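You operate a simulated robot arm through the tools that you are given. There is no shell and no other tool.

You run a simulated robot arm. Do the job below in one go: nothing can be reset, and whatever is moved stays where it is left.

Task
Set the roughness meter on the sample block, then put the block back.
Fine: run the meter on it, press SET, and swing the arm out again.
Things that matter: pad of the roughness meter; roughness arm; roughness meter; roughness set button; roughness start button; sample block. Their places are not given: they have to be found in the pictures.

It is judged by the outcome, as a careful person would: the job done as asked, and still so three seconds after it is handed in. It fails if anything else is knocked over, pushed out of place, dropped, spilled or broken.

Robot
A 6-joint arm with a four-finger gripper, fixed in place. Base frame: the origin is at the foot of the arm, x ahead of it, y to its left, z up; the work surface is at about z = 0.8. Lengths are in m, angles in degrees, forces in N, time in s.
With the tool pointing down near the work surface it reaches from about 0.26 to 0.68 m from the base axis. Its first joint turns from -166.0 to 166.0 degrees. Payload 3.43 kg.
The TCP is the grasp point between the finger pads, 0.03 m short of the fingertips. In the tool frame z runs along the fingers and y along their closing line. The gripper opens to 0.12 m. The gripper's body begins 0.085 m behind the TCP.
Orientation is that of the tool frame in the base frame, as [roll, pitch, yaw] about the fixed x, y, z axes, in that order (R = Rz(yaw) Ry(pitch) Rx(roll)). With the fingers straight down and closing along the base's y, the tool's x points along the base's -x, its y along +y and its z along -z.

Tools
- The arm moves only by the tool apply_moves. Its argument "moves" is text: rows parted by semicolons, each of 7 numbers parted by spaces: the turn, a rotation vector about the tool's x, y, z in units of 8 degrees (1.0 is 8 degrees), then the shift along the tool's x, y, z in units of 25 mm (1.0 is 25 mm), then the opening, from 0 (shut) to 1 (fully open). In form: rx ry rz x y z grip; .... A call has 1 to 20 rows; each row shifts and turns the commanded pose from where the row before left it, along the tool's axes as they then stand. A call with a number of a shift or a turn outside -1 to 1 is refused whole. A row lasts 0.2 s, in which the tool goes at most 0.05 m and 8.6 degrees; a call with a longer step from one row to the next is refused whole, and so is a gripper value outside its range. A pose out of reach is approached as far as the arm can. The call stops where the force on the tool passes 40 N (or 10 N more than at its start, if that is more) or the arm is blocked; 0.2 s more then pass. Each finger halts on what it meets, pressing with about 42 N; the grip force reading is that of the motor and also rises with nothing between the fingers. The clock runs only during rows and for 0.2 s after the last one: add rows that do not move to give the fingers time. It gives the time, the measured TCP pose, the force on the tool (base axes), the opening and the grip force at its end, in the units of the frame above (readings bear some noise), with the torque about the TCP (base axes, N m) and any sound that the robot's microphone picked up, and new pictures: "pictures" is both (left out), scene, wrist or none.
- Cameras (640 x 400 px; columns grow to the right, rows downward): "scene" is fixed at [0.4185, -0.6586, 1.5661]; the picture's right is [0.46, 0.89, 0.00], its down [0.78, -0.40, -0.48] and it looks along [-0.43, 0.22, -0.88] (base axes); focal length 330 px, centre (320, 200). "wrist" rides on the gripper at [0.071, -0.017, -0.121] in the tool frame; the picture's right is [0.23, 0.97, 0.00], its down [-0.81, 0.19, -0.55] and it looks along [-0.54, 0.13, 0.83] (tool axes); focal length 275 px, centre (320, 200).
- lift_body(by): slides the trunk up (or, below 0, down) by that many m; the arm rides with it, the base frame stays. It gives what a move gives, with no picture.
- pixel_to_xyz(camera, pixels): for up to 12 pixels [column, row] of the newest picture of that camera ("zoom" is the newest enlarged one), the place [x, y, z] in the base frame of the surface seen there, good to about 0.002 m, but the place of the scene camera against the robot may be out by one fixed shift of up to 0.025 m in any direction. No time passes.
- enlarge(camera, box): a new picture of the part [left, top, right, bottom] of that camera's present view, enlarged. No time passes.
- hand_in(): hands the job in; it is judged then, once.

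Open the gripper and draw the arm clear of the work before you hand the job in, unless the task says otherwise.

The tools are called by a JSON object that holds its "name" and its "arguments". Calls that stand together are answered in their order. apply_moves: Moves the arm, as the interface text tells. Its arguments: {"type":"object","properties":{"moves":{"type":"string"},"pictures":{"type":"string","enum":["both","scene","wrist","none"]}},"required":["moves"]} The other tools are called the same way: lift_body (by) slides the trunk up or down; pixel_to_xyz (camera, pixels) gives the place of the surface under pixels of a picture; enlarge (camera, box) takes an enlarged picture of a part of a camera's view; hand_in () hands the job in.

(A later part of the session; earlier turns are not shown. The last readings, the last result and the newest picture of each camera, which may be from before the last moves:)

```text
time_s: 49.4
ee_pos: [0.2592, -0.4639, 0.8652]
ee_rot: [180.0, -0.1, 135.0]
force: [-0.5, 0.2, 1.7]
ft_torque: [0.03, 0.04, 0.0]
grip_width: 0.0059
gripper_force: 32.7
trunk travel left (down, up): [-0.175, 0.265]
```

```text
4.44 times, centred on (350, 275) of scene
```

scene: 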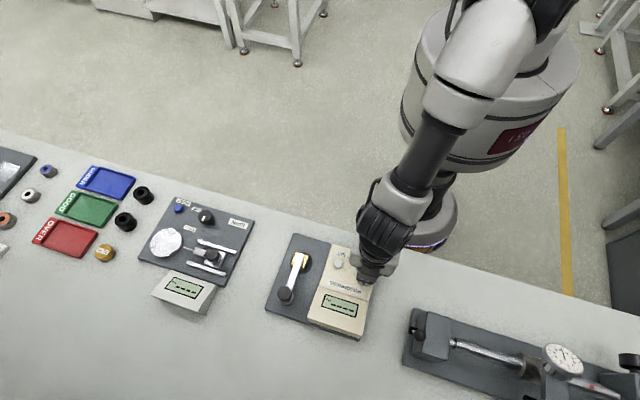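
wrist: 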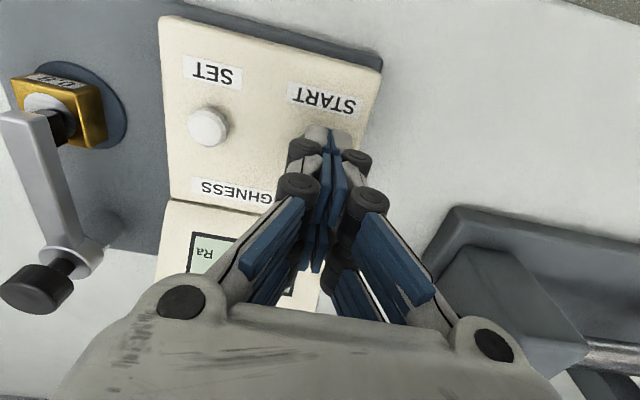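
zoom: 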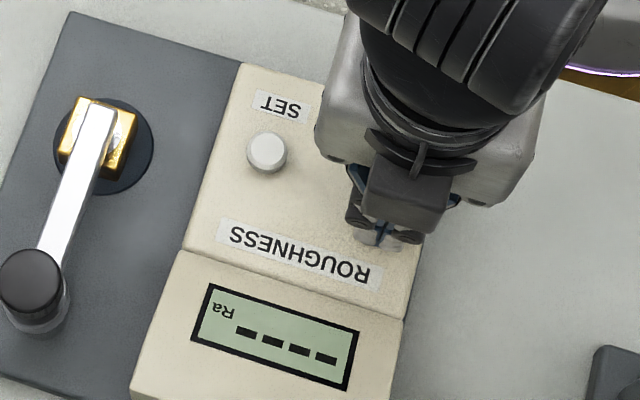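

Force is only ~1.7 N and the display has not reacted. I rise 12 mm and re-centre so the button lies under the middle of the fingers' width (tool x=0), on the left finger (y≈-5 mm).

{"name": "apply_moves", "arguments": {"moves": "0 0 0 0 0 -0.3 0; 0 0 0 0 0 -0.3 0; 0 0 0 0.36 -0.1 0 0; 0 0 0 0 0 0 0"}}

{"name": "enlarge", "arguments": {"camera": "wrist", "box": [240, 80, 400, 220]}}

```text
time_s: 50.4
ee_pos: [0.2506, -0.4585, 0.8808]
ee_rot: [-180.0, 0.0, 135.1]
force: [0.0, -0.7, -0.1]
ft_torque: [0.0, -0.03, 0.02]
grip_width: 0.0
gripper_force: 32.7
trunk travel left (down, up): [-0.175, 0.265]
```

scene: 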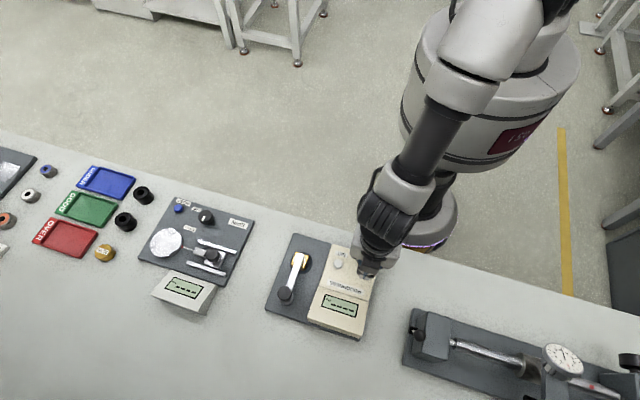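
wrist: 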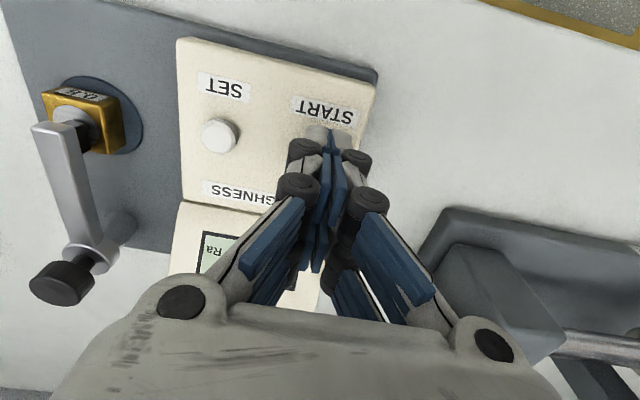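

```text
2.86 times, centred on (320, 150) of wrist
```

zoom: 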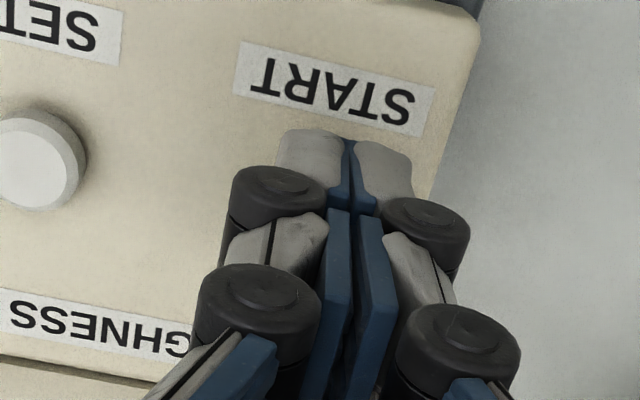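

The button should now be under the left finger's middle (tool ≈(-0.001,-0.005)). I descend in small steps, reading force each time.

{"name": "apply_moves", "arguments": {"moves": "0 0 0 0 0 0.12 0; 0 0 0 0 0 0.12 0; 0 0 0 0 0 0 0", "pictures": "none"}}

{"name": "apply_moves", "arguments": {"moves": "0 0 0 0 0 0.04 0; 0 0 0 0 0 0.04 0; 0 0 0 0 0 0 0", "pictures": "none"}}

```text
time_s: 51.2
ee_pos: [0.2507, -0.4589, 0.8739]
ee_rot: [-180.0, 0.0, 135.0]
force: [-0.4, 0.5, -0.3]
ft_torque: [0.01, -0.03, 0.0]
grip_width: 0.0002
gripper_force: 33.5
trunk travel left (down, up): [-0.175, 0.265]
```

```text
time_s: 52.0
ee_pos: [0.2506, -0.4592, 0.8723]
ee_rot: [180.0, -0.1, 135.0]
force: [0.1, 0.2, -0.3]
ft_torque: [0.0, 0.01, -0.02]
grip_width: 0.0
gripper_force: 33.6
trunk travel left (down, up): [-0.175, 0.265]
```

No contact at TCP z≈0.872. Two further millimetres.

{"name": "apply_moves", "arguments": {"moves": "0 0 0 0 0 0.04 0; 0 0 0 0 0 0 0", "pictures": "none"}}

{"name": "apply_moves", "arguments": {"moves": "0 0 0 0 0 0.04 0; 0 0 0 0 0 0 0", "pictures": "none"}}

```text
time_s: 52.6
ee_pos: [0.2512, -0.4592, 0.8716]
ee_rot: [-180.0, 0.0, 135.0]
force: [0.6, 0.6, -0.8]
ft_torque: [-0.01, 0.0, -0.04]
grip_width: 0.0
gripper_force: 33.1
trunk travel left (down, up): [-0.175, 0.265]
```

```text
time_s: 53.2
ee_pos: [0.2504, -0.4582, 0.8709]
ee_rot: [180.0, 0.0, 135.0]
force: [-1.3, -0.5, 0.6]
ft_torque: [0.02, 0.0, 0.03]
grip_width: 0.0
gripper_force: 33.4
trunk travel left (down, up): [-0.175, 0.265]
```

Still free at z≈0.8705; continuing 1 mm at a time.

{"name": "apply_moves", "arguments": {"moves": "0 0 0 0 0 0.04 0; 0 0 0 0 0 0 0", "pictures": "none"}}

{"name": "apply_moves", "arguments": {"moves": "0 0 0 0 0 0.04 0; 0 0 0 0 0 0 0", "pictures": "none"}}

```text
time_s: 53.8
ee_pos: [0.2509, -0.4589, 0.8701]
ee_rot: [-180.0, 0.0, 135.0]
force: [0.0, -0.4, 0.6]
ft_torque: [0.0, 0.02, 0.0]
grip_width: 0.0058
gripper_force: 33.0
trunk travel left (down, up): [-0.175, 0.265]
```

```text
time_s: 54.4
ee_pos: [0.2513, -0.458, 0.8688]
ee_rot: [180.0, 0.0, 135.0]
force: [0.4, 0.6, 0.7]
ft_torque: [-0.03, -0.01, 0.02]
grip_width: 0.006
gripper_force: 33.7
trunk travel left (down, up): [-0.175, 0.265]
```

In all three tries contact starts at TCP z≈0.870 (so the closed tips end ≈26 mm below the TCP, consistent with the button top 0.844), and the button yields softly. I keep pressing, watching the display.

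{"name": "apply_moves", "arguments": {"moves": "0 0 0 0 0 0.06 0; 0 0 0 0 0 0.06 0; 0 0 0 0 0 0 0", "pictures": "none"}}

{"name": "apply_moves", "arguments": {"moves": "0 0 0 0 0 0.04 0; 0 0 0 0 0 0 0", "pictures": "scene"}}

{"name": "enlarge", "arguments": {"camera": "scene", "box": [300, 230, 400, 320]}}

```text
time_s: 55.2
ee_pos: [0.2506, -0.4583, 0.8669]
ee_rot: [179.9, 0.0, 135.0]
force: [-0.5, 0.9, 2.6]
ft_torque: [0.02, 0.01, 0.01]
grip_width: 0.0061
gripper_force: 33.5
trunk travel left (down, up): [-0.175, 0.265]
```

```text
time_s: 55.8
ee_pos: [0.2509, -0.4589, 0.8643]
ee_rot: [-180.0, 0.0, 135.0]
force: [-0.3, 1.0, 1.8]
ft_torque: [0.02, -0.01, 0.02]
grip_width: 0.0061
gripper_force: 33.6
trunk travel left (down, up): [-0.175, 0.265]
heard: click
```

scene: 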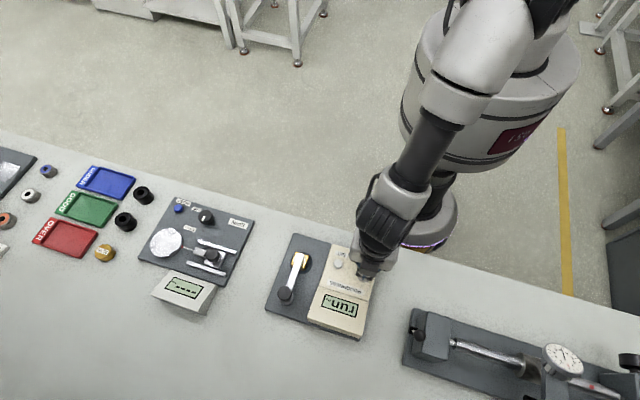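

```text
4.44 times, centred on (350, 275) of scene
```

zoom: 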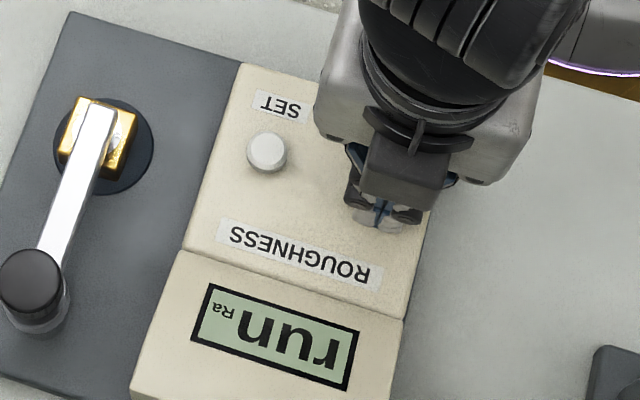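

A click was heard and the display (zoom 275,335) shows "run". I rise straight off the button and wait for the reading.

{"name": "apply_moves", "arguments": {"moves": "0 0 0 0 0 -0.3 0; 0 0 0 0 0 -0.6 0; 0 0 0 0 0 -0.6 0; 0 0 0 0 0 -0.2 0; 0 0 0 0 0 0 0; 0 0 0 0 0 0 0; 0 0 0 0 0 0 0; 0 0 0 0 0 0 0"}}

{"name": "enlarge", "arguments": {"camera": "scene", "box": [260, 230, 400, 340]}}

```text
time_s: 57.6
ee_pos: [0.2516, -0.4588, 0.9087]
ee_rot: [179.9, -0.1, 135.0]
force: [-0.2, 0.1, -0.4]
ft_torque: [0.0, -0.02, -0.03]
grip_width: 0.0002
gripper_force: 34.0
trunk travel left (down, up): [-0.175, 0.265]
```

scene: 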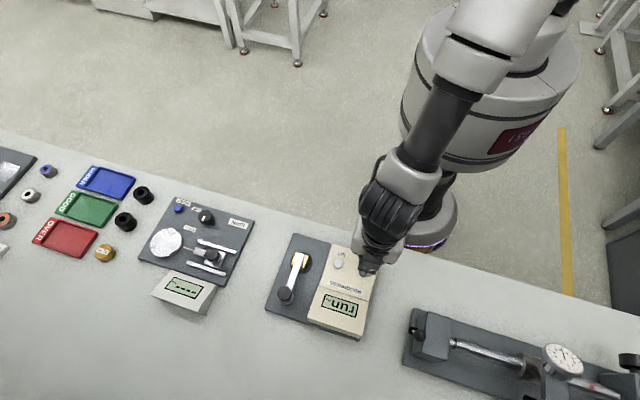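
wrist: 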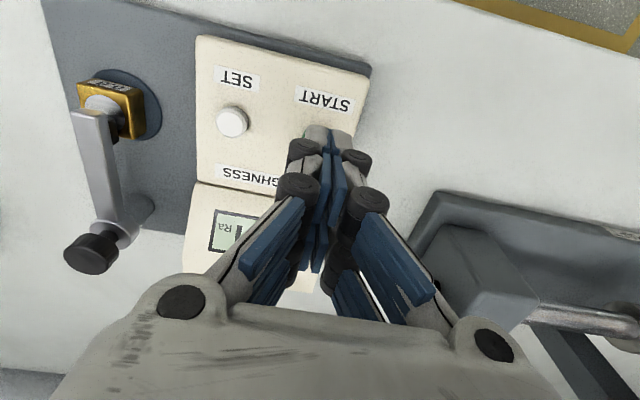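

```text
3.64 times, centred on (330, 285) of scene
```

zoom: 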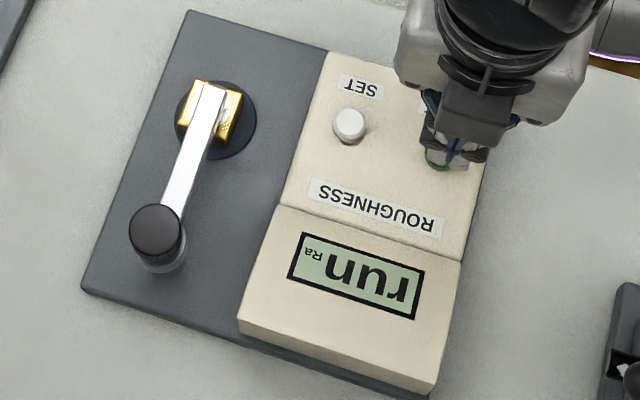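

Still "run". I wait with the arm still.

{"name": "apply_moves", "arguments": {"moves": "0 0 0 0 0 0 0; 0 0 0 0 0 0 0; 0 0 0 0 0 0 0; 0 0 0 0 0 0 0; 0 0 0 0 0 0 0; 0 0 0 0 0 0 0; 0 0 0 0 0 0 0; 0 0 0 0 0 0 0; 0 0 0 0 0 0 0; 0 0 0 0 0 0 0", "pictures": "scene"}}

{"name": "enlarge", "arguments": {"camera": "scene", "box": [260, 230, 400, 340]}}

```text
time_s: 59.8
ee_pos: [0.2517, -0.4583, 0.9083]
ee_rot: [-179.9, 0.0, 135.0]
force: [0.4, -0.3, 0.4]
ft_torque: [-0.01, 0.02, -0.02]
grip_width: 0.0003
gripper_force: 33.6
trunk travel left (down, up): [-0.175, 0.265]
```

scene: 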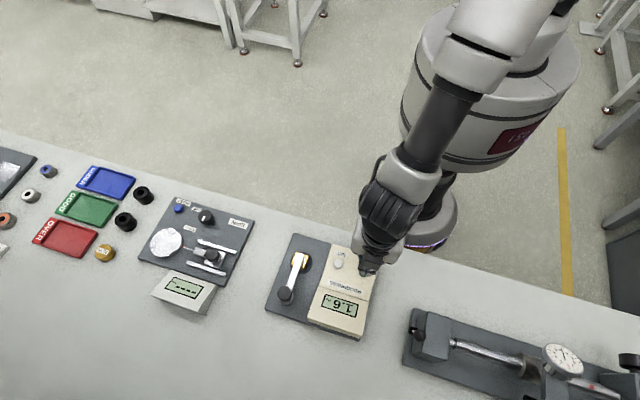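

```text
3.64 times, centred on (330, 285) of scene
```

zoom: 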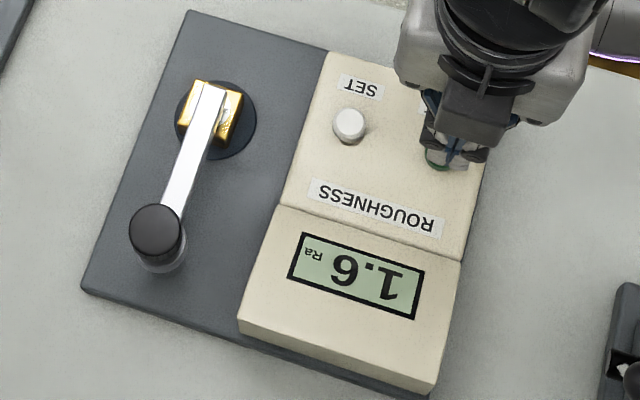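

The display reads 1.6. Now SET: the same contact offset means TCP ≈(0.2094,-0.4999), i.e. -58.5 mm along tool y. I move over it and descend to just above contact.

{"name": "apply_moves", "arguments": {"moves": "0 0 0 0 -0.781 0 0; 0 0 0 0 -0.781 0 0; 0 0 0 0 -0.781 0 0; 0 0 0 0 0 0 0; 0 0 0 0 0 0.6 0; 0 0 0 0 0 0.4 0; 0 0 0 0 0 0 0"}}

{"name": "enlarge", "arguments": {"camera": "wrist", "box": [240, 80, 400, 220]}}

{"name": "enlarge", "arguments": {"camera": "scene", "box": [260, 230, 400, 340]}}

```text
time_s: 61.4
ee_pos: [0.2096, -0.5, 0.8806]
ee_rot: [-180.0, 0.0, 135.0]
force: [-0.1, 0.0, 0.0]
ft_torque: [0.0, 0.01, -0.02]
grip_width: 0.0
gripper_force: 33.4
trunk travel left (down, up): [-0.175, 0.265]
```

scene: 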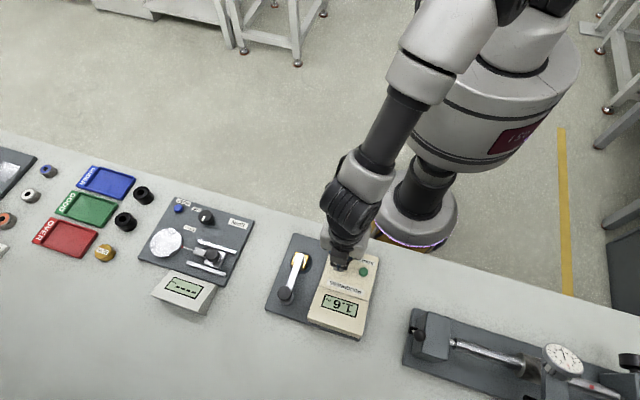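
wrist: 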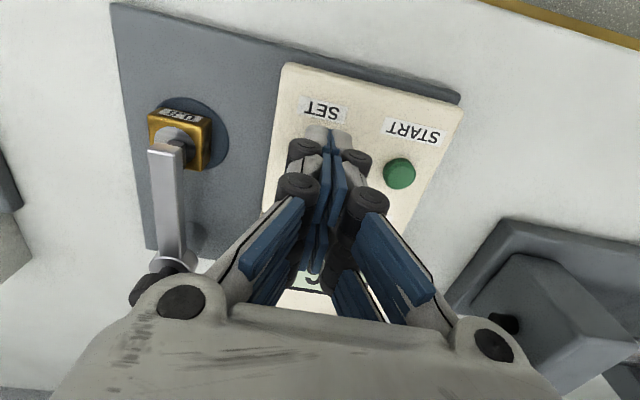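

```text
2.86 times, centred on (320, 150) of wrist
```

zoom: 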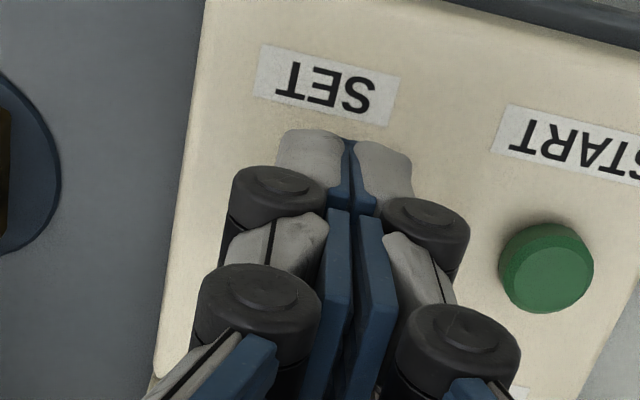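

```text
3.64 times, centred on (330, 285) of scene
```

zoom: 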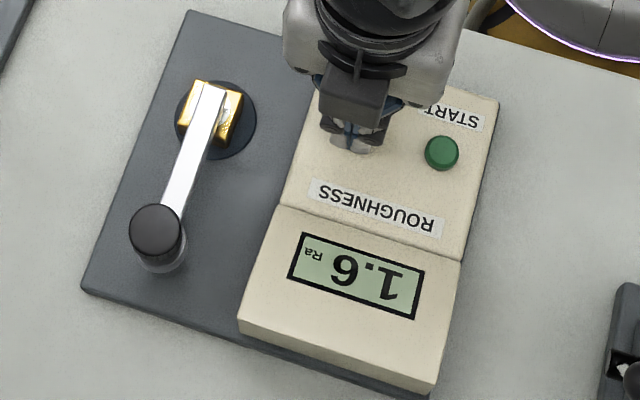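

The tips cover SET, and the display holds 1.6. I read the block's label too, and press SET in small steps.

{"name": "enlarge", "arguments": {"camera": "wrist", "box": [130, 80, 230, 180]}}

{"name": "apply_moves", "arguments": {"moves": "0 0 0 0 0 0.24 0; 0 0 0 0 0 0.12 0; 0 0 0 0 0 0.06 0; 0 0 0 0 0 0 0", "pictures": "none"}}

```text
4.00 times, centred on (180, 130) of wrist
```

zoom: 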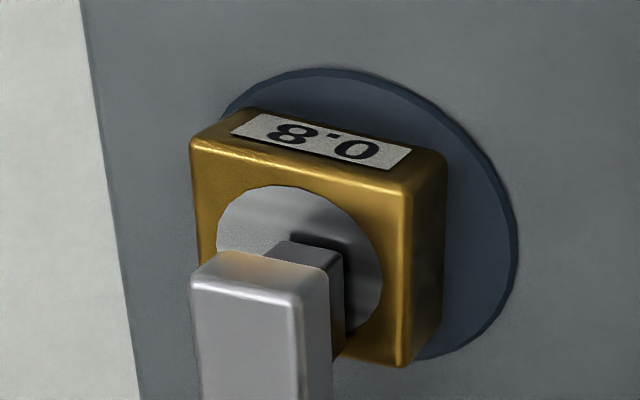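

```text
time_s: 62.4
ee_pos: [0.2105, -0.5001, 0.8709]
ee_rot: [180.0, 0.0, 135.0]
force: [0.4, 0.1, -0.6]
ft_torque: [-0.01, -0.01, -0.03]
grip_width: 0.0001
gripper_force: 33.3
trunk travel left (down, up): [-0.175, 0.265]
```

The block's label reads 0.8 while the meter shows 1.6, so SET should calibrate it. I press on in 1 mm steps until the click.

{"name": "apply_moves", "arguments": {"moves": "0 0 0 0 0 0.06 0; 0 0 0 0 0 0.06 0; 0 0 0 0 0 0 0", "pictures": "none"}}

{"name": "apply_moves", "arguments": {"moves": "0 0 0 0 0 0.04 0; 0 0 0 0 0 0 0", "pictures": "none"}}

```text
time_s: 63.2
ee_pos: [0.2084, -0.5003, 0.8678]
ee_rot: [-179.9, 0.0, 135.0]
force: [0.2, 1.1, 0.2]
ft_torque: [-0.03, 0.0, 0.0]
grip_width: 0.0001
gripper_force: 33.4
trunk travel left (down, up): [-0.175, 0.265]
```

```text
time_s: 63.8
ee_pos: [0.2083, -0.4996, 0.8687]
ee_rot: [180.0, -0.1, 135.0]
force: [-0.1, -0.4, 1.4]
ft_torque: [0.0, -0.01, -0.01]
grip_width: 0.0004
gripper_force: 33.6
trunk travel left (down, up): [-0.175, 0.265]
```

Force begins to rise (1.4 N) at z≈0.868. I continue 1 mm at a time, listening for the click.

{"name": "apply_moves", "arguments": {"moves": "0 0 0 0 0 0.04 0; 0 0 0 0 0 0 0", "pictures": "none"}}

```text
time_s: 64.4
ee_pos: [0.2094, -0.5007, 0.868]
ee_rot: [180.0, 0.0, 134.9]
force: [-0.2, -0.3, 1.0]
ft_torque: [-0.05, -0.01, 0.01]
grip_width: 0.0
gripper_force: 32.8
trunk travel left (down, up): [-0.175, 0.265]
```

No click yet; another millimetre.

{"name": "apply_moves", "arguments": {"moves": "0 0 0 0 0 0.04 0; 0 0 0 0 0 0 0", "pictures": "none"}}

```text
time_s: 65.0
ee_pos: [0.21, -0.5004, 0.8657]
ee_rot: [-180.0, 0.0, 135.0]
force: [-0.6, -0.2, 2.2]
ft_torque: [-0.02, 0.0, 0.01]
grip_width: 0.006
gripper_force: 33.2
trunk travel left (down, up): [-0.175, 0.265]
```

Force 2.2 N, the button is going in; another millimetre.

{"name": "apply_moves", "arguments": {"moves": "0 0 0 0 0 0.04 0; 0 0 0 0 0 0 0", "pictures": "none"}}

```text
time_s: 65.6
ee_pos: [0.2094, -0.4999, 0.8649]
ee_rot: [179.9, 0.0, 135.0]
force: [-0.6, 1.1, 2.8]
ft_torque: [0.0, 0.01, -0.02]
grip_width: 0.0062
gripper_force: 33.2
trunk travel left (down, up): [-0.175, 0.265]
heard: click
```

A click at z≈0.865. I rise straight off SET and look at the display.

{"name": "apply_moves", "arguments": {"moves": "0 0 0 0 0 -0.3 0; 0 0 0 0 0 -0.6 0; 0 0 0 0 0 -0.6 0; 0 0 0 0 0 -0.2 0; 0 0 0 0 0 0 0; 0 0 0 0 0 0 0"}}

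{"name": "enlarge", "arguments": {"camera": "scene", "box": [260, 230, 400, 340]}}

```text
time_s: 67.0
ee_pos: [0.2103, -0.4995, 0.9063]
ee_rot: [-179.9, 0.0, 135.0]
force: [0.1, 0.1, 0.2]
ft_torque: [0.0, 0.01, 0.01]
grip_width: 0.0002
gripper_force: 33.2
trunk travel left (down, up): [-0.175, 0.265]
```

scene: 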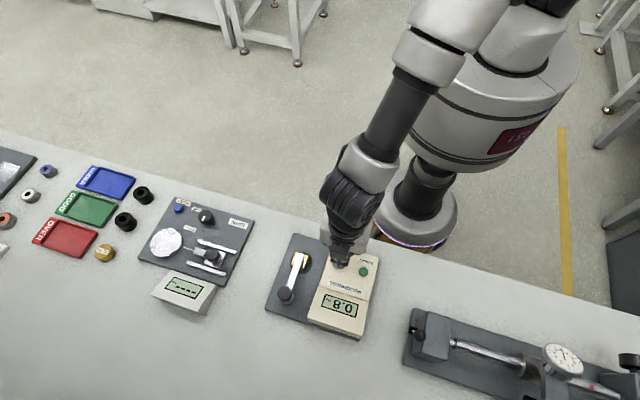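
wrist: 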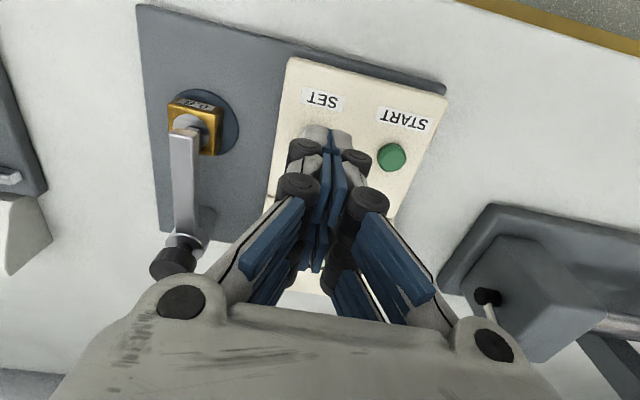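

```text
3.64 times, centred on (330, 285) of scene
```

zoom: 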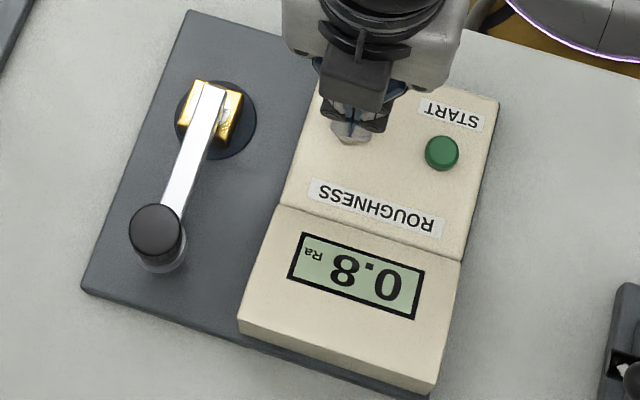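

The display now shows 0.8, matching the block – the meter is set. Next I swing the arm out: rise, move back above the bar at (0.1812,-0.6025) with the fingers opened to ~0.036 m.

{"name": "apply_moves", "arguments": {"moves": "0 0 0 0 0 -0.95 0; 0 0 0 0 0 -0.95 0; 0 0 0 -0.42 -0.746 0 0.3; 0 0 0 -0.42 -0.746 0 0.3; 0 0 0 -0.42 -0.746 0 0.3; 0 0 0 -0.42 -0.746 0 0.3; 0 0 0 -0.42 -0.746 0 0.3; 0 0 0 0 0 0 0.3; 0 0 0 0 0 0 0.3"}}

{"name": "enlarge", "arguments": {"camera": "wrist", "box": [220, 20, 480, 240]}}

```text
time_s: 69.0
ee_pos: [0.1813, -0.6035, 0.9546]
ee_rot: [180.0, 0.0, 135.0]
force: [0.7, -0.1, -0.9]
ft_torque: [0.0, 0.0, -0.05]
grip_width: 0.036
gripper_force: 0.1
trunk travel left (down, up): [-0.175, 0.265]
```

scene: 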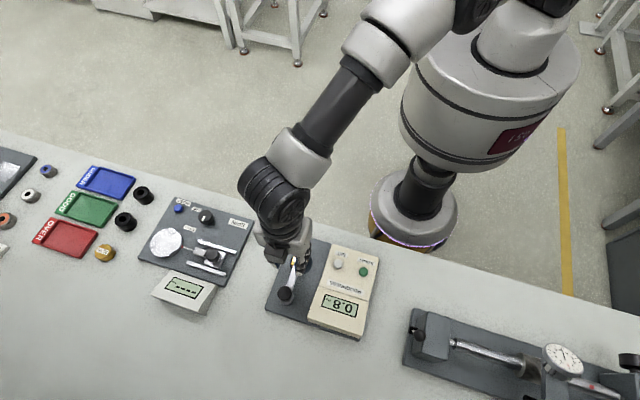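
wrist: 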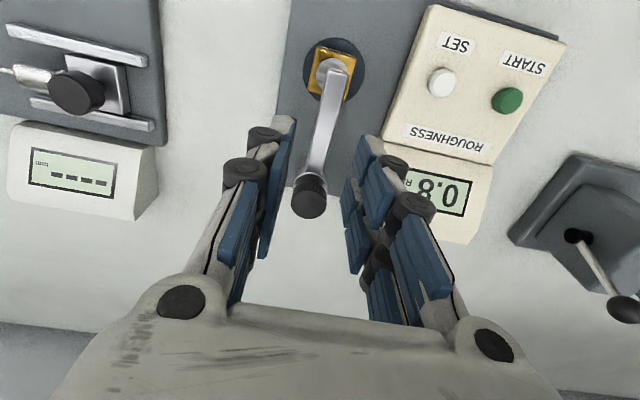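

```text
1.82 times, centred on (350, 130) of wrist
```

zoom: 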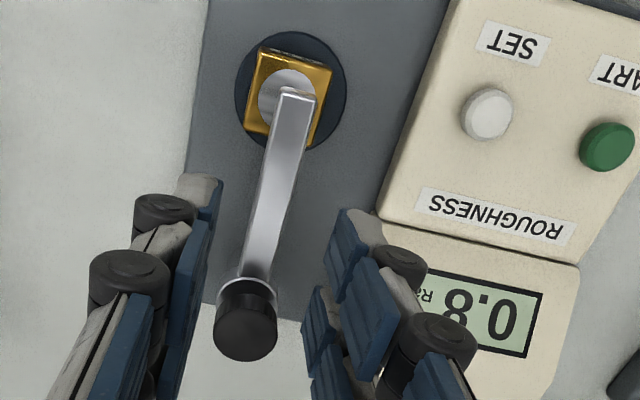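

The view equals the earlier one: bar centred between the fingers. I descend 80 mm to z≈0.874.

{"name": "apply_moves", "arguments": {"moves": "0 0 0 0 0 0.8 0.3; 0 0 0 0 0 0.8 0.3; 0 0 0 0 0 0.8 0.3; 0 0 0 0 0 0.5 0.3; 0 0 0 0 0 0.3 0.3; 0 0 0 0 0 0 0.3; 0 0 0 0 0 0 0.25; 0 0 0 0 0 0 0.217"}}

{"name": "enlarge", "arguments": {"camera": "wrist", "box": [220, 40, 480, 240]}}

```text
time_s: 70.8
ee_pos: [0.1807, -0.6037, 0.8737]
ee_rot: [180.0, 0.0, 135.0]
force: [-0.2, 0.6, 0.4]
ft_torque: [-0.03, -0.01, -0.02]
grip_width: 0.026
gripper_force: 0.0
trunk travel left (down, up): [-0.175, 0.265]
```

scene: 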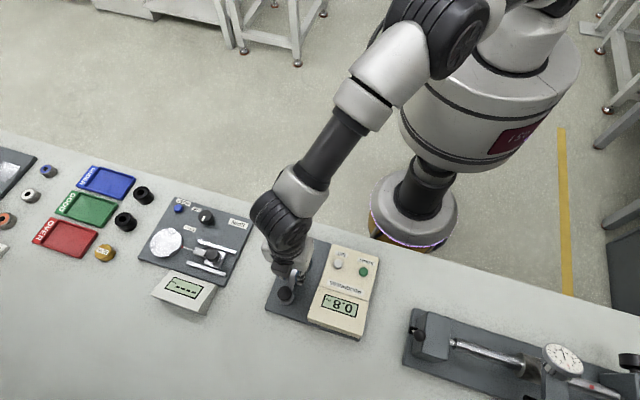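
wrist: 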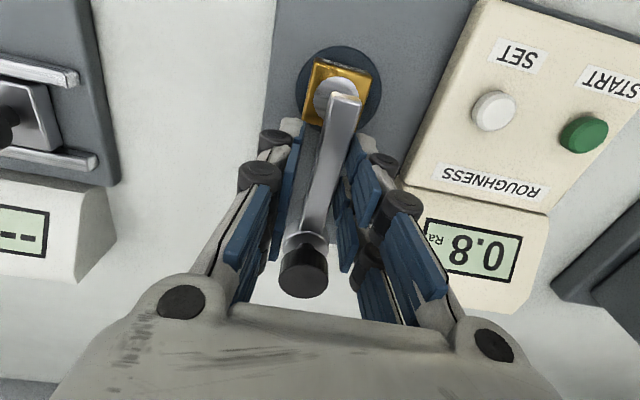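

```text
2.00 times, centred on (350, 140) of wrist
```

zoom: 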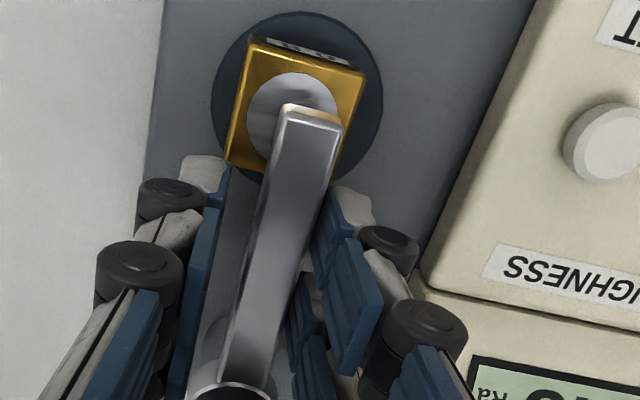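

Bar straddled again (gap 0.026). I run the arc backward with the level tool: 3 rows of -7°.

{"name": "apply_moves", "arguments": {"moves": "0 0 -0.875 -0.016 -0.264 0 0.217; 0 0 -0.875 -0.016 -0.264 0 0.217; 0 0 -0.875 -0.016 -0.264 0 0.217; 0 0 0 0 0 0 0.217"}}

{"name": "enlarge", "arguments": {"camera": "wrist", "box": [220, 40, 480, 240]}}

```text
time_s: 71.8
ee_pos: [0.1706, -0.6202, 0.8752]
ee_rot: [-180.0, 0.0, 156.1]
force: [-0.4, 0.8, -0.6]
ft_torque: [0.01, -0.01, 0.0]
grip_width: 0.0261
gripper_force: 0.1
trunk travel left (down, up): [-0.175, 0.265]
```

scene: 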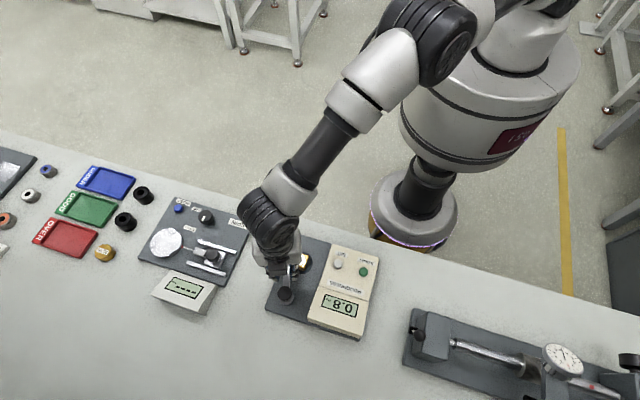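
wrist: 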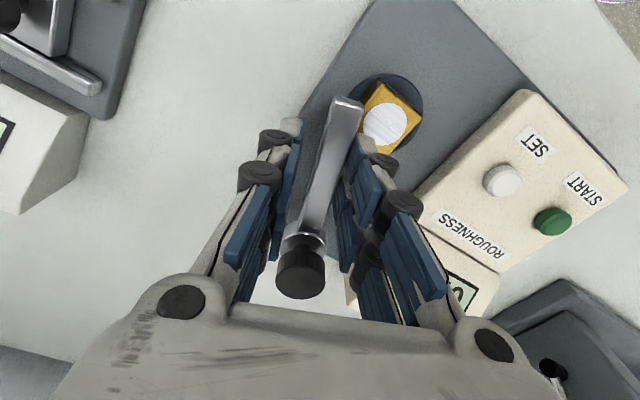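

```text
2.00 times, centred on (350, 140) of wrist
```

zoom: 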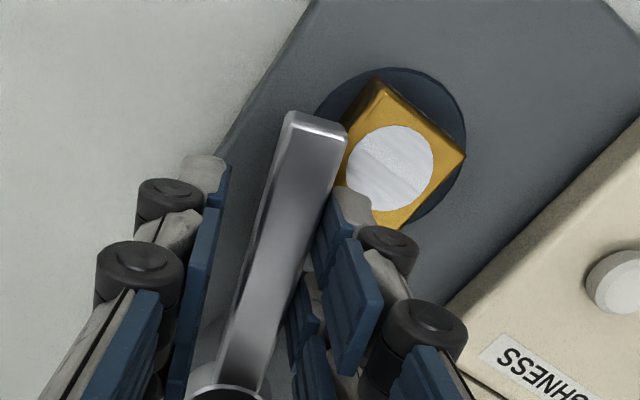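

The bar follows outward and the block hasn't moved. Three more rows of -7°.

{"name": "apply_moves", "arguments": {"moves": "0 0 -0.875 -0.016 -0.26 0 0.217; 0 0 -0.875 -0.016 -0.26 0 0.217; 0 0 -0.875 -0.016 -0.26 0 0.217; 0 0 0 0 0 0 0.217"}}

{"name": "enlarge", "arguments": {"camera": "wrist", "box": [220, 40, 480, 240]}}

```text
time_s: 72.8
ee_pos: [0.1657, -0.6384, 0.8745]
ee_rot: [179.9, 0.0, 177.1]
force: [0.5, 0.2, 0.3]
ft_torque: [-0.03, 0.01, 0.01]
grip_width: 0.026
gripper_force: 0.0
trunk travel left (down, up): [-0.175, 0.265]
```

scene: 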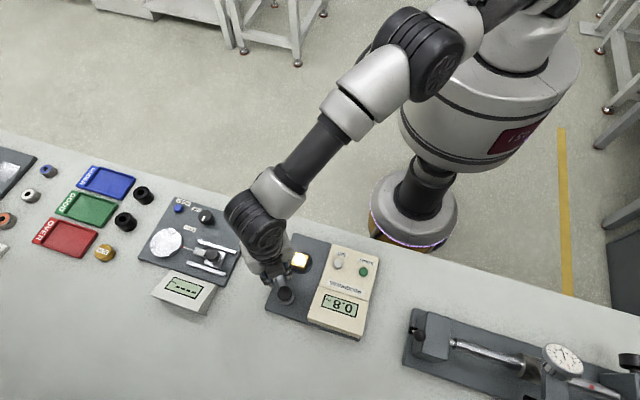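
wrist: 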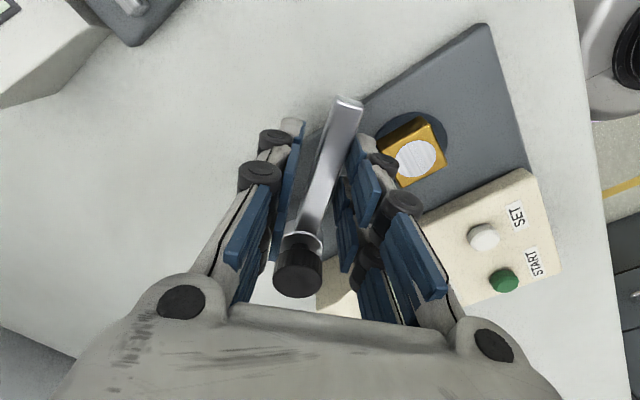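

```text
2.00 times, centred on (350, 140) of wrist
```

zoom: 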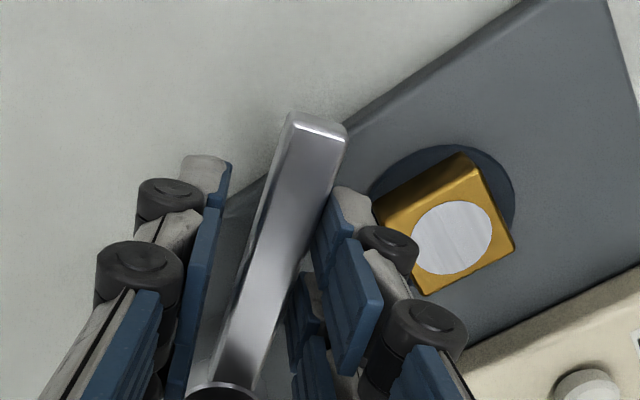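

The bar is halfway out. I do two more level rows, then apply the 20° outward tilt again (needed for reach) with a small spin to keep the fingers aligned with the bar.

{"name": "apply_moves", "arguments": {"moves": "0 0 -0.875 -0.016 -0.258 0 0.217; 0 0 -0.875 -0.016 -0.258 0 0.217; 0 0 0 0 0 0 0.217; 0.83 -0.076 0 0 0 0 0.217; 0.83 -0.076 0 0 0 0 0.217; 0.83 -0.076 0 0 0 0 0.217; 0 0 -0.875 0 0 0 0.217; 0 0 0 0 0 0 0.217"}}

{"name": "enlarge", "arguments": {"camera": "wrist", "box": [220, 40, 480, 240]}}

```text
time_s: 74.6
ee_pos: [0.1661, -0.6504, 0.8738]
ee_rot: [-160.1, -0.6, -162.0]
force: [0.0, 0.1, 0.0]
ft_torque: [0.0, -0.01, 0.01]
grip_width: 0.0258
gripper_force: 0.1
trunk travel left (down, up): [-0.175, 0.265]
```

scene: 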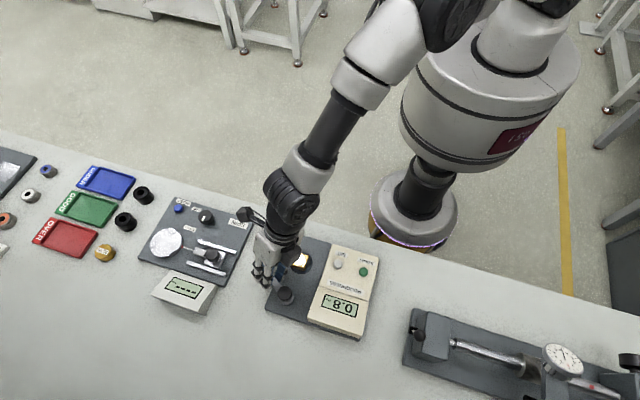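
wrist: 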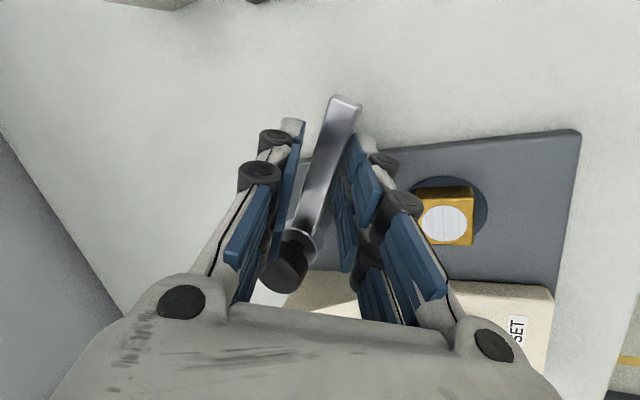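

```text
2.00 times, centred on (350, 140) of wrist
```

zoom: 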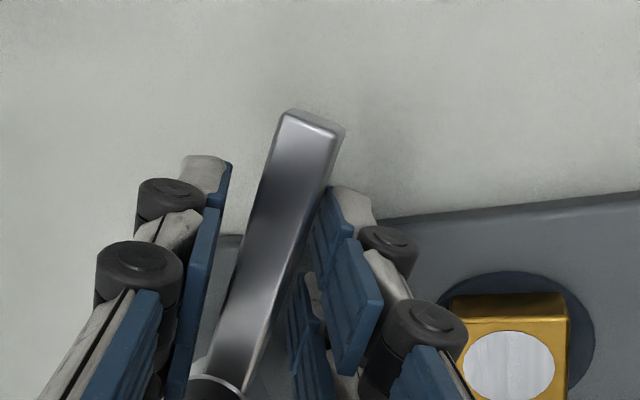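

All well (TCP 0.1661,-0.6504, block untouched). I continue outward with 4 rows along the tilted arc.

{"name": "apply_moves", "arguments": {"moves": "0 0 -0.875 -0.0238 -0.2516 0.0912 0.217; 0 0 -0.875 -0.0259 -0.2521 0.0892 0.217; 0 0 -0.875 -0.0273 -0.253 0.0859 0.217; 0 0 -0.875 -0.0282 -0.2545 0.0813 0.217; 0 0 0 0 0 0 0.217"}}

{"name": "enlarge", "arguments": {"camera": "wrist", "box": [220, 60, 480, 260]}}

```text
time_s: 75.8
ee_pos: [0.1806, -0.6742, 0.8753]
ee_rot: [-162.7, -9.8, -135.4]
force: [0.3, -0.3, 0.4]
ft_torque: [0.0, 0.01, -0.02]
grip_width: 0.0261
gripper_force: 0.0
trunk travel left (down, up): [-0.175, 0.265]
```

scene: 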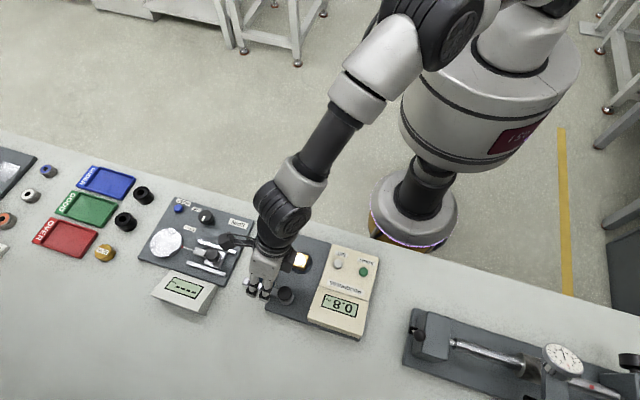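
wrist: 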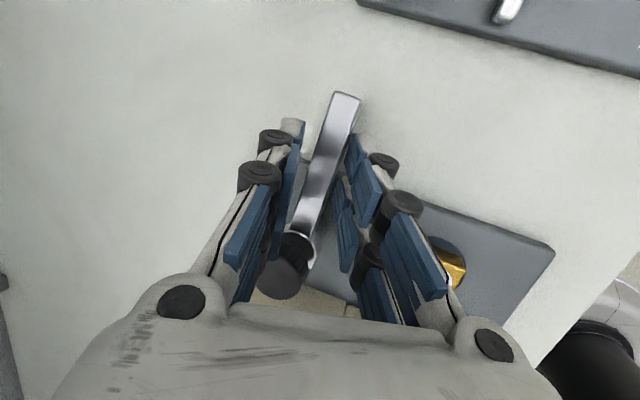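

```text
2.00 times, centred on (350, 160) of wrist
```

zoom: 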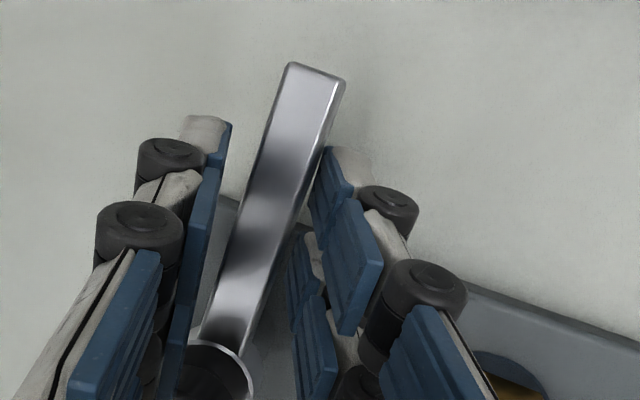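

The bar follows; three more rows toward the out position.

{"name": "apply_moves", "arguments": {"moves": "0 0 -0.875 -0.0295 -0.2563 0.0754 0.217; 0 0 -0.875 -0.0297 -0.2581 0.0685 0.217; 0 0 -0.875 -0.0309 -0.2598 0.0605 0.217; 0 0 0 0 0 0 0.217"}}

{"name": "enlarge", "arguments": {"camera": "wrist", "box": [220, 60, 480, 260]}}

{"name": "pixel_to_xyz", "arguments": {"camera": "wrist", "pixels": [[332, 96], [350, 98], [328, 120], [348, 120], [325, 150], [312, 200]]}}

```text
time_s: 76.8
ee_pos: [0.1975, -0.6843, 0.8753]
ee_rot: [-167.2, -15.5, -114.5]
force: [1.4, 0.6, 0.0]
ft_torque: [0.03, 0.01, -0.04]
grip_width: 0.0264
gripper_force: 0.0
trunk travel left (down, up): [-0.175, 0.265]
```

scene: 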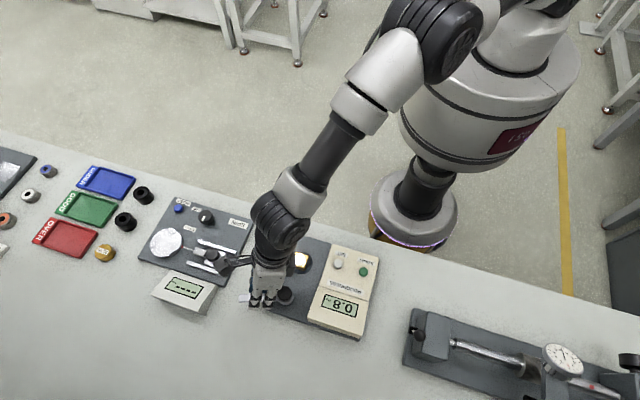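
wrist: 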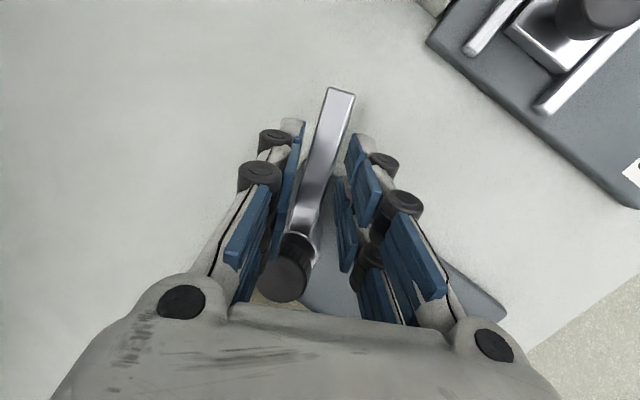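

```text
2.00 times, centred on (350, 160) of wrist
```

zoom: 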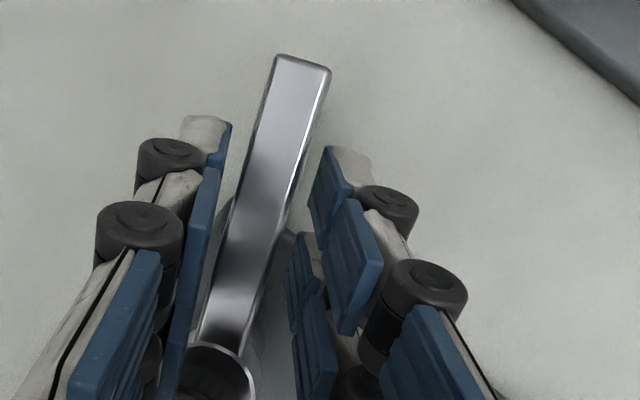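

```text
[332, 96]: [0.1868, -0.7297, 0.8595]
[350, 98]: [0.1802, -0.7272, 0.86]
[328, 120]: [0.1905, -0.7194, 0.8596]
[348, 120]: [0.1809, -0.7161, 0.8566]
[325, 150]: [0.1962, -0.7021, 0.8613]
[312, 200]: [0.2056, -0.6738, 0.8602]
```

The bar has snapped ahead to its original out position (tip ≈(0.183,-0.728) as at the start). I open a little and rise vertically 80 mm.

{"name": "apply_moves", "arguments": {"moves": "0 0 0 0 0 0 0.3; 0 0 0 0 0 0 0.33; 0 0 0 0.1055 -0.0868 -0.376 0.33; 0 0 0 0.211 -0.1735 -0.752 0.33; 0 0 0 0.211 -0.1735 -0.752 0.33; 0 0 0 0.211 -0.1735 -0.752 0.33; 0 0 0 0.1055 -0.0868 -0.376 0.33; 0 0 0 0 0 0 0.33"}}

{"name": "enlarge", "arguments": {"camera": "wrist", "box": [220, 40, 480, 260]}}

```text
time_s: 78.6
ee_pos: [0.198, -0.6827, 0.955]
ee_rot: [-167.1, -15.2, -114.7]
force: [0.7, 0.2, 0.0]
ft_torque: [0.0, -0.03, 0.01]
grip_width: 0.0397
gripper_force: 0.1
trunk travel left (down, up): [-0.175, 0.265]
```

scene: 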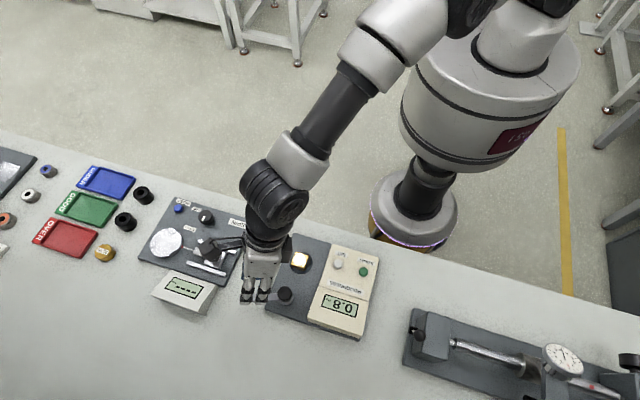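
wrist: 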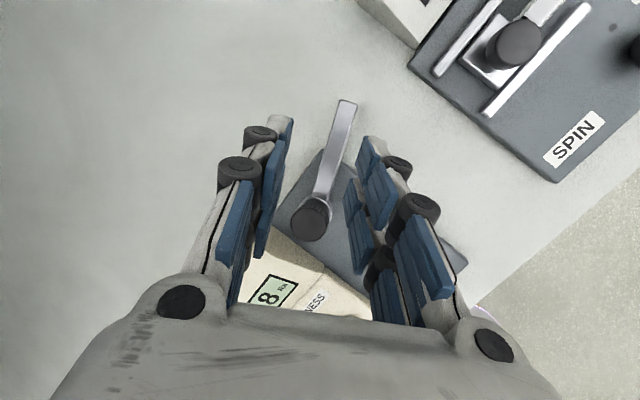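

```text
1.82 times, centred on (350, 150) of wrist
```

zoom: 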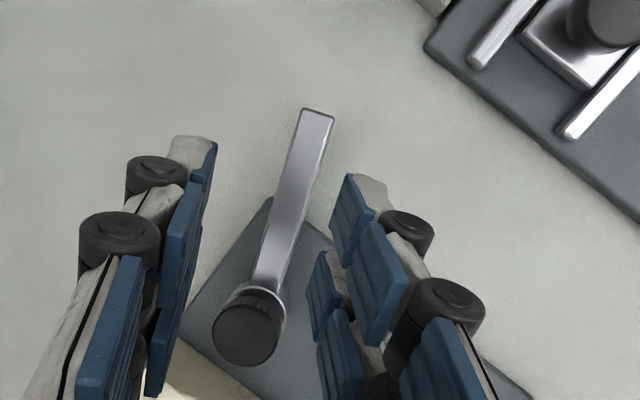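

The arm is out again as at the start. Now I move back over the block on the pad, remove the tilt and spin to yaw -136°, opening to 0.06 m.

{"name": "apply_moves", "arguments": {"moves": "0 0 0 -0.605 0.594 -0.307 0.33; 0 0 0 -0.605 0.594 -0.307 0.33; 0 0 0 -0.605 0.594 -0.307 0.33; 0 0 0 -0.605 0.594 -0.307 0.33; 0 0 0 -0.605 0.594 -0.307 0.33; -0.527 -0.6457 0 0 0 0 0.5; -0.527 -0.6457 0 0 0 0 0.5; -0.527 -0.6457 0 0 0 0 0.5; 0 0 0.958 0 0 0 0.5; 0 0 0.958 0 0 0 0.5; 0 0 0.958 0 0 0 0.5; 0 0 0 0 0 0 0.5; 0 0 0 0 0 0 0.5"}}

{"name": "enlarge", "arguments": {"camera": "wrist", "box": [260, 60, 400, 180]}}

{"name": "enlarge", "arguments": {"camera": "scene", "box": [230, 220, 390, 340]}}

```text
time_s: 81.4
ee_pos: [0.1582, -0.5791, 0.9557]
ee_rot: [180.0, 0.0, -136.0]
force: [0.1, 0.1, -0.9]
ft_torque: [0.01, -0.04, -0.02]
grip_width: 0.06
gripper_force: 0.1
trunk travel left (down, up): [-0.175, 0.265]
```

scene: 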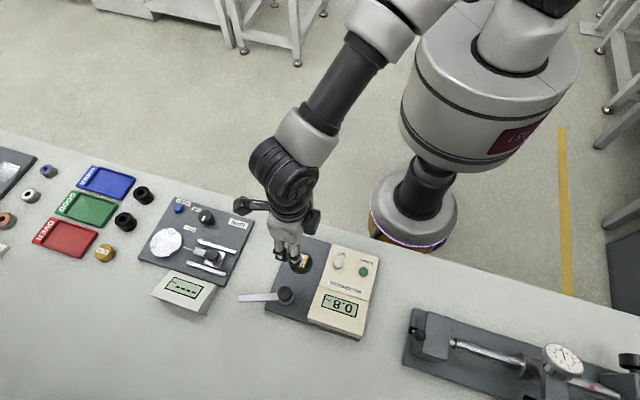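
wrist: 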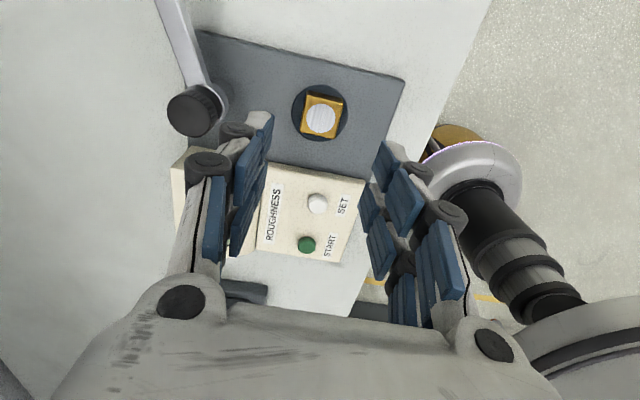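

```text
3.33 times, centred on (330, 120) of wrist
```

zoom: 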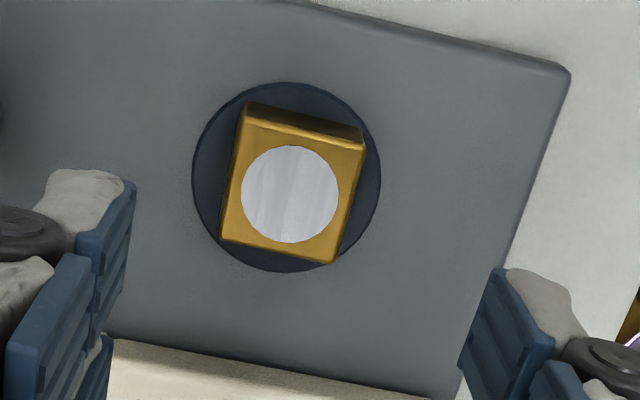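

```text
3.33 times, centred on (310, 280) of scene
```

zoom: 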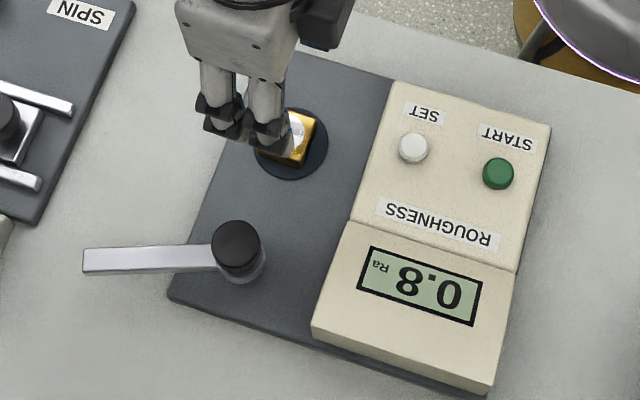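

The arm is back where it was and the display holds 0.8. I check the block's position on the pad before grasping it.

{"name": "enlarge", "arguments": {"camera": "wrist", "box": [280, 80, 360, 150]}}

{"name": "pixel_to_xyz", "arguments": {"camera": "wrist", "pixels": [[307, 98], [338, 106], [331, 136], [300, 129], [320, 118]]}}

```text
5.71 times, centred on (320, 115) of wrist
```

zoom: 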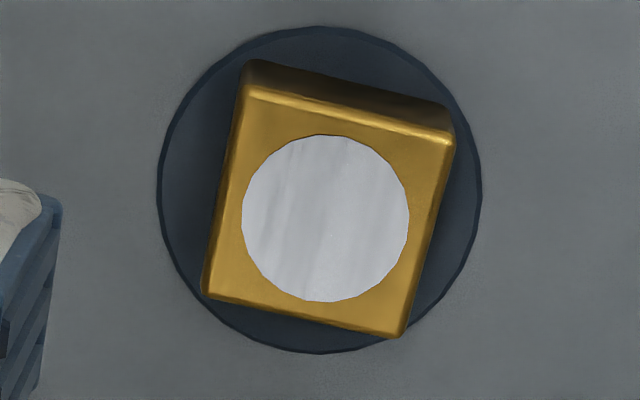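

```text
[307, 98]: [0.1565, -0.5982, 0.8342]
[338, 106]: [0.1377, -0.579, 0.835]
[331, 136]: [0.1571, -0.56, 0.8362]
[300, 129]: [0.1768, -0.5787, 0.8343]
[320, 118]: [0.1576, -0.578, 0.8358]
```

The block is centred at (0.157,-0.579), unmoved. I descend to TCP z≈0.849 and close on it.

{"name": "apply_moves", "arguments": {"moves": "0 0 0 0.02 0.02 0.9 0.5; 0 0 0 0 0 0.9 0.5; 0 0 0 0 0 0.9 0.5; 0 0 0 0 0 0.8 0.5; 0 0 0 0 0 0.5 0.5; 0 0 0 0 0 0.26 0.5; 0 0 0 0 0 0 0.5; 0 0 0 0 0 0 0.5"}}

```text
time_s: 83.2
ee_pos: [0.1563, -0.5789, 0.8482]
ee_rot: [-180.0, 0.1, -136.0]
force: [0.0, 0.2, 0.7]
ft_torque: [0.01, 0.02, 0.0]
grip_width: 0.0601
gripper_force: 0.1
trunk travel left (down, up): [-0.175, 0.265]
```

scene: 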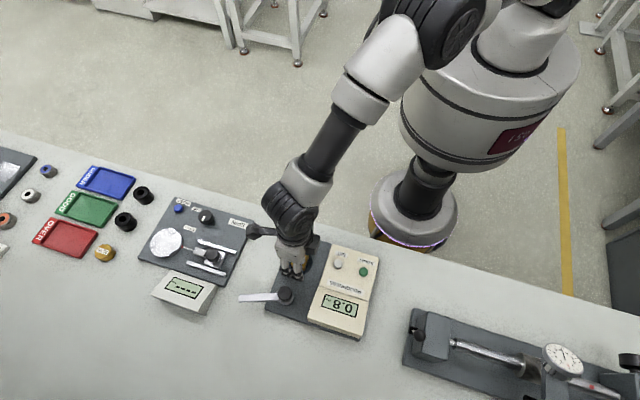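
wrist: 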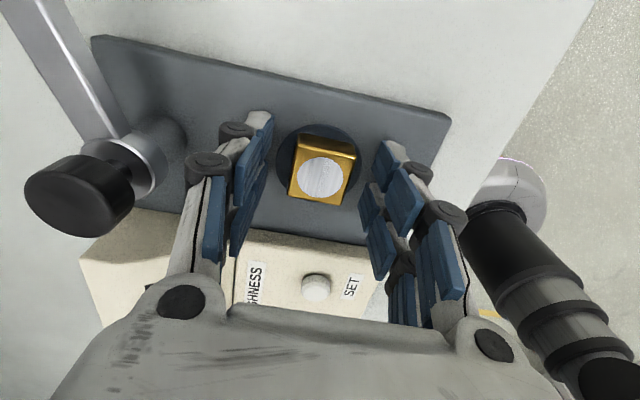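

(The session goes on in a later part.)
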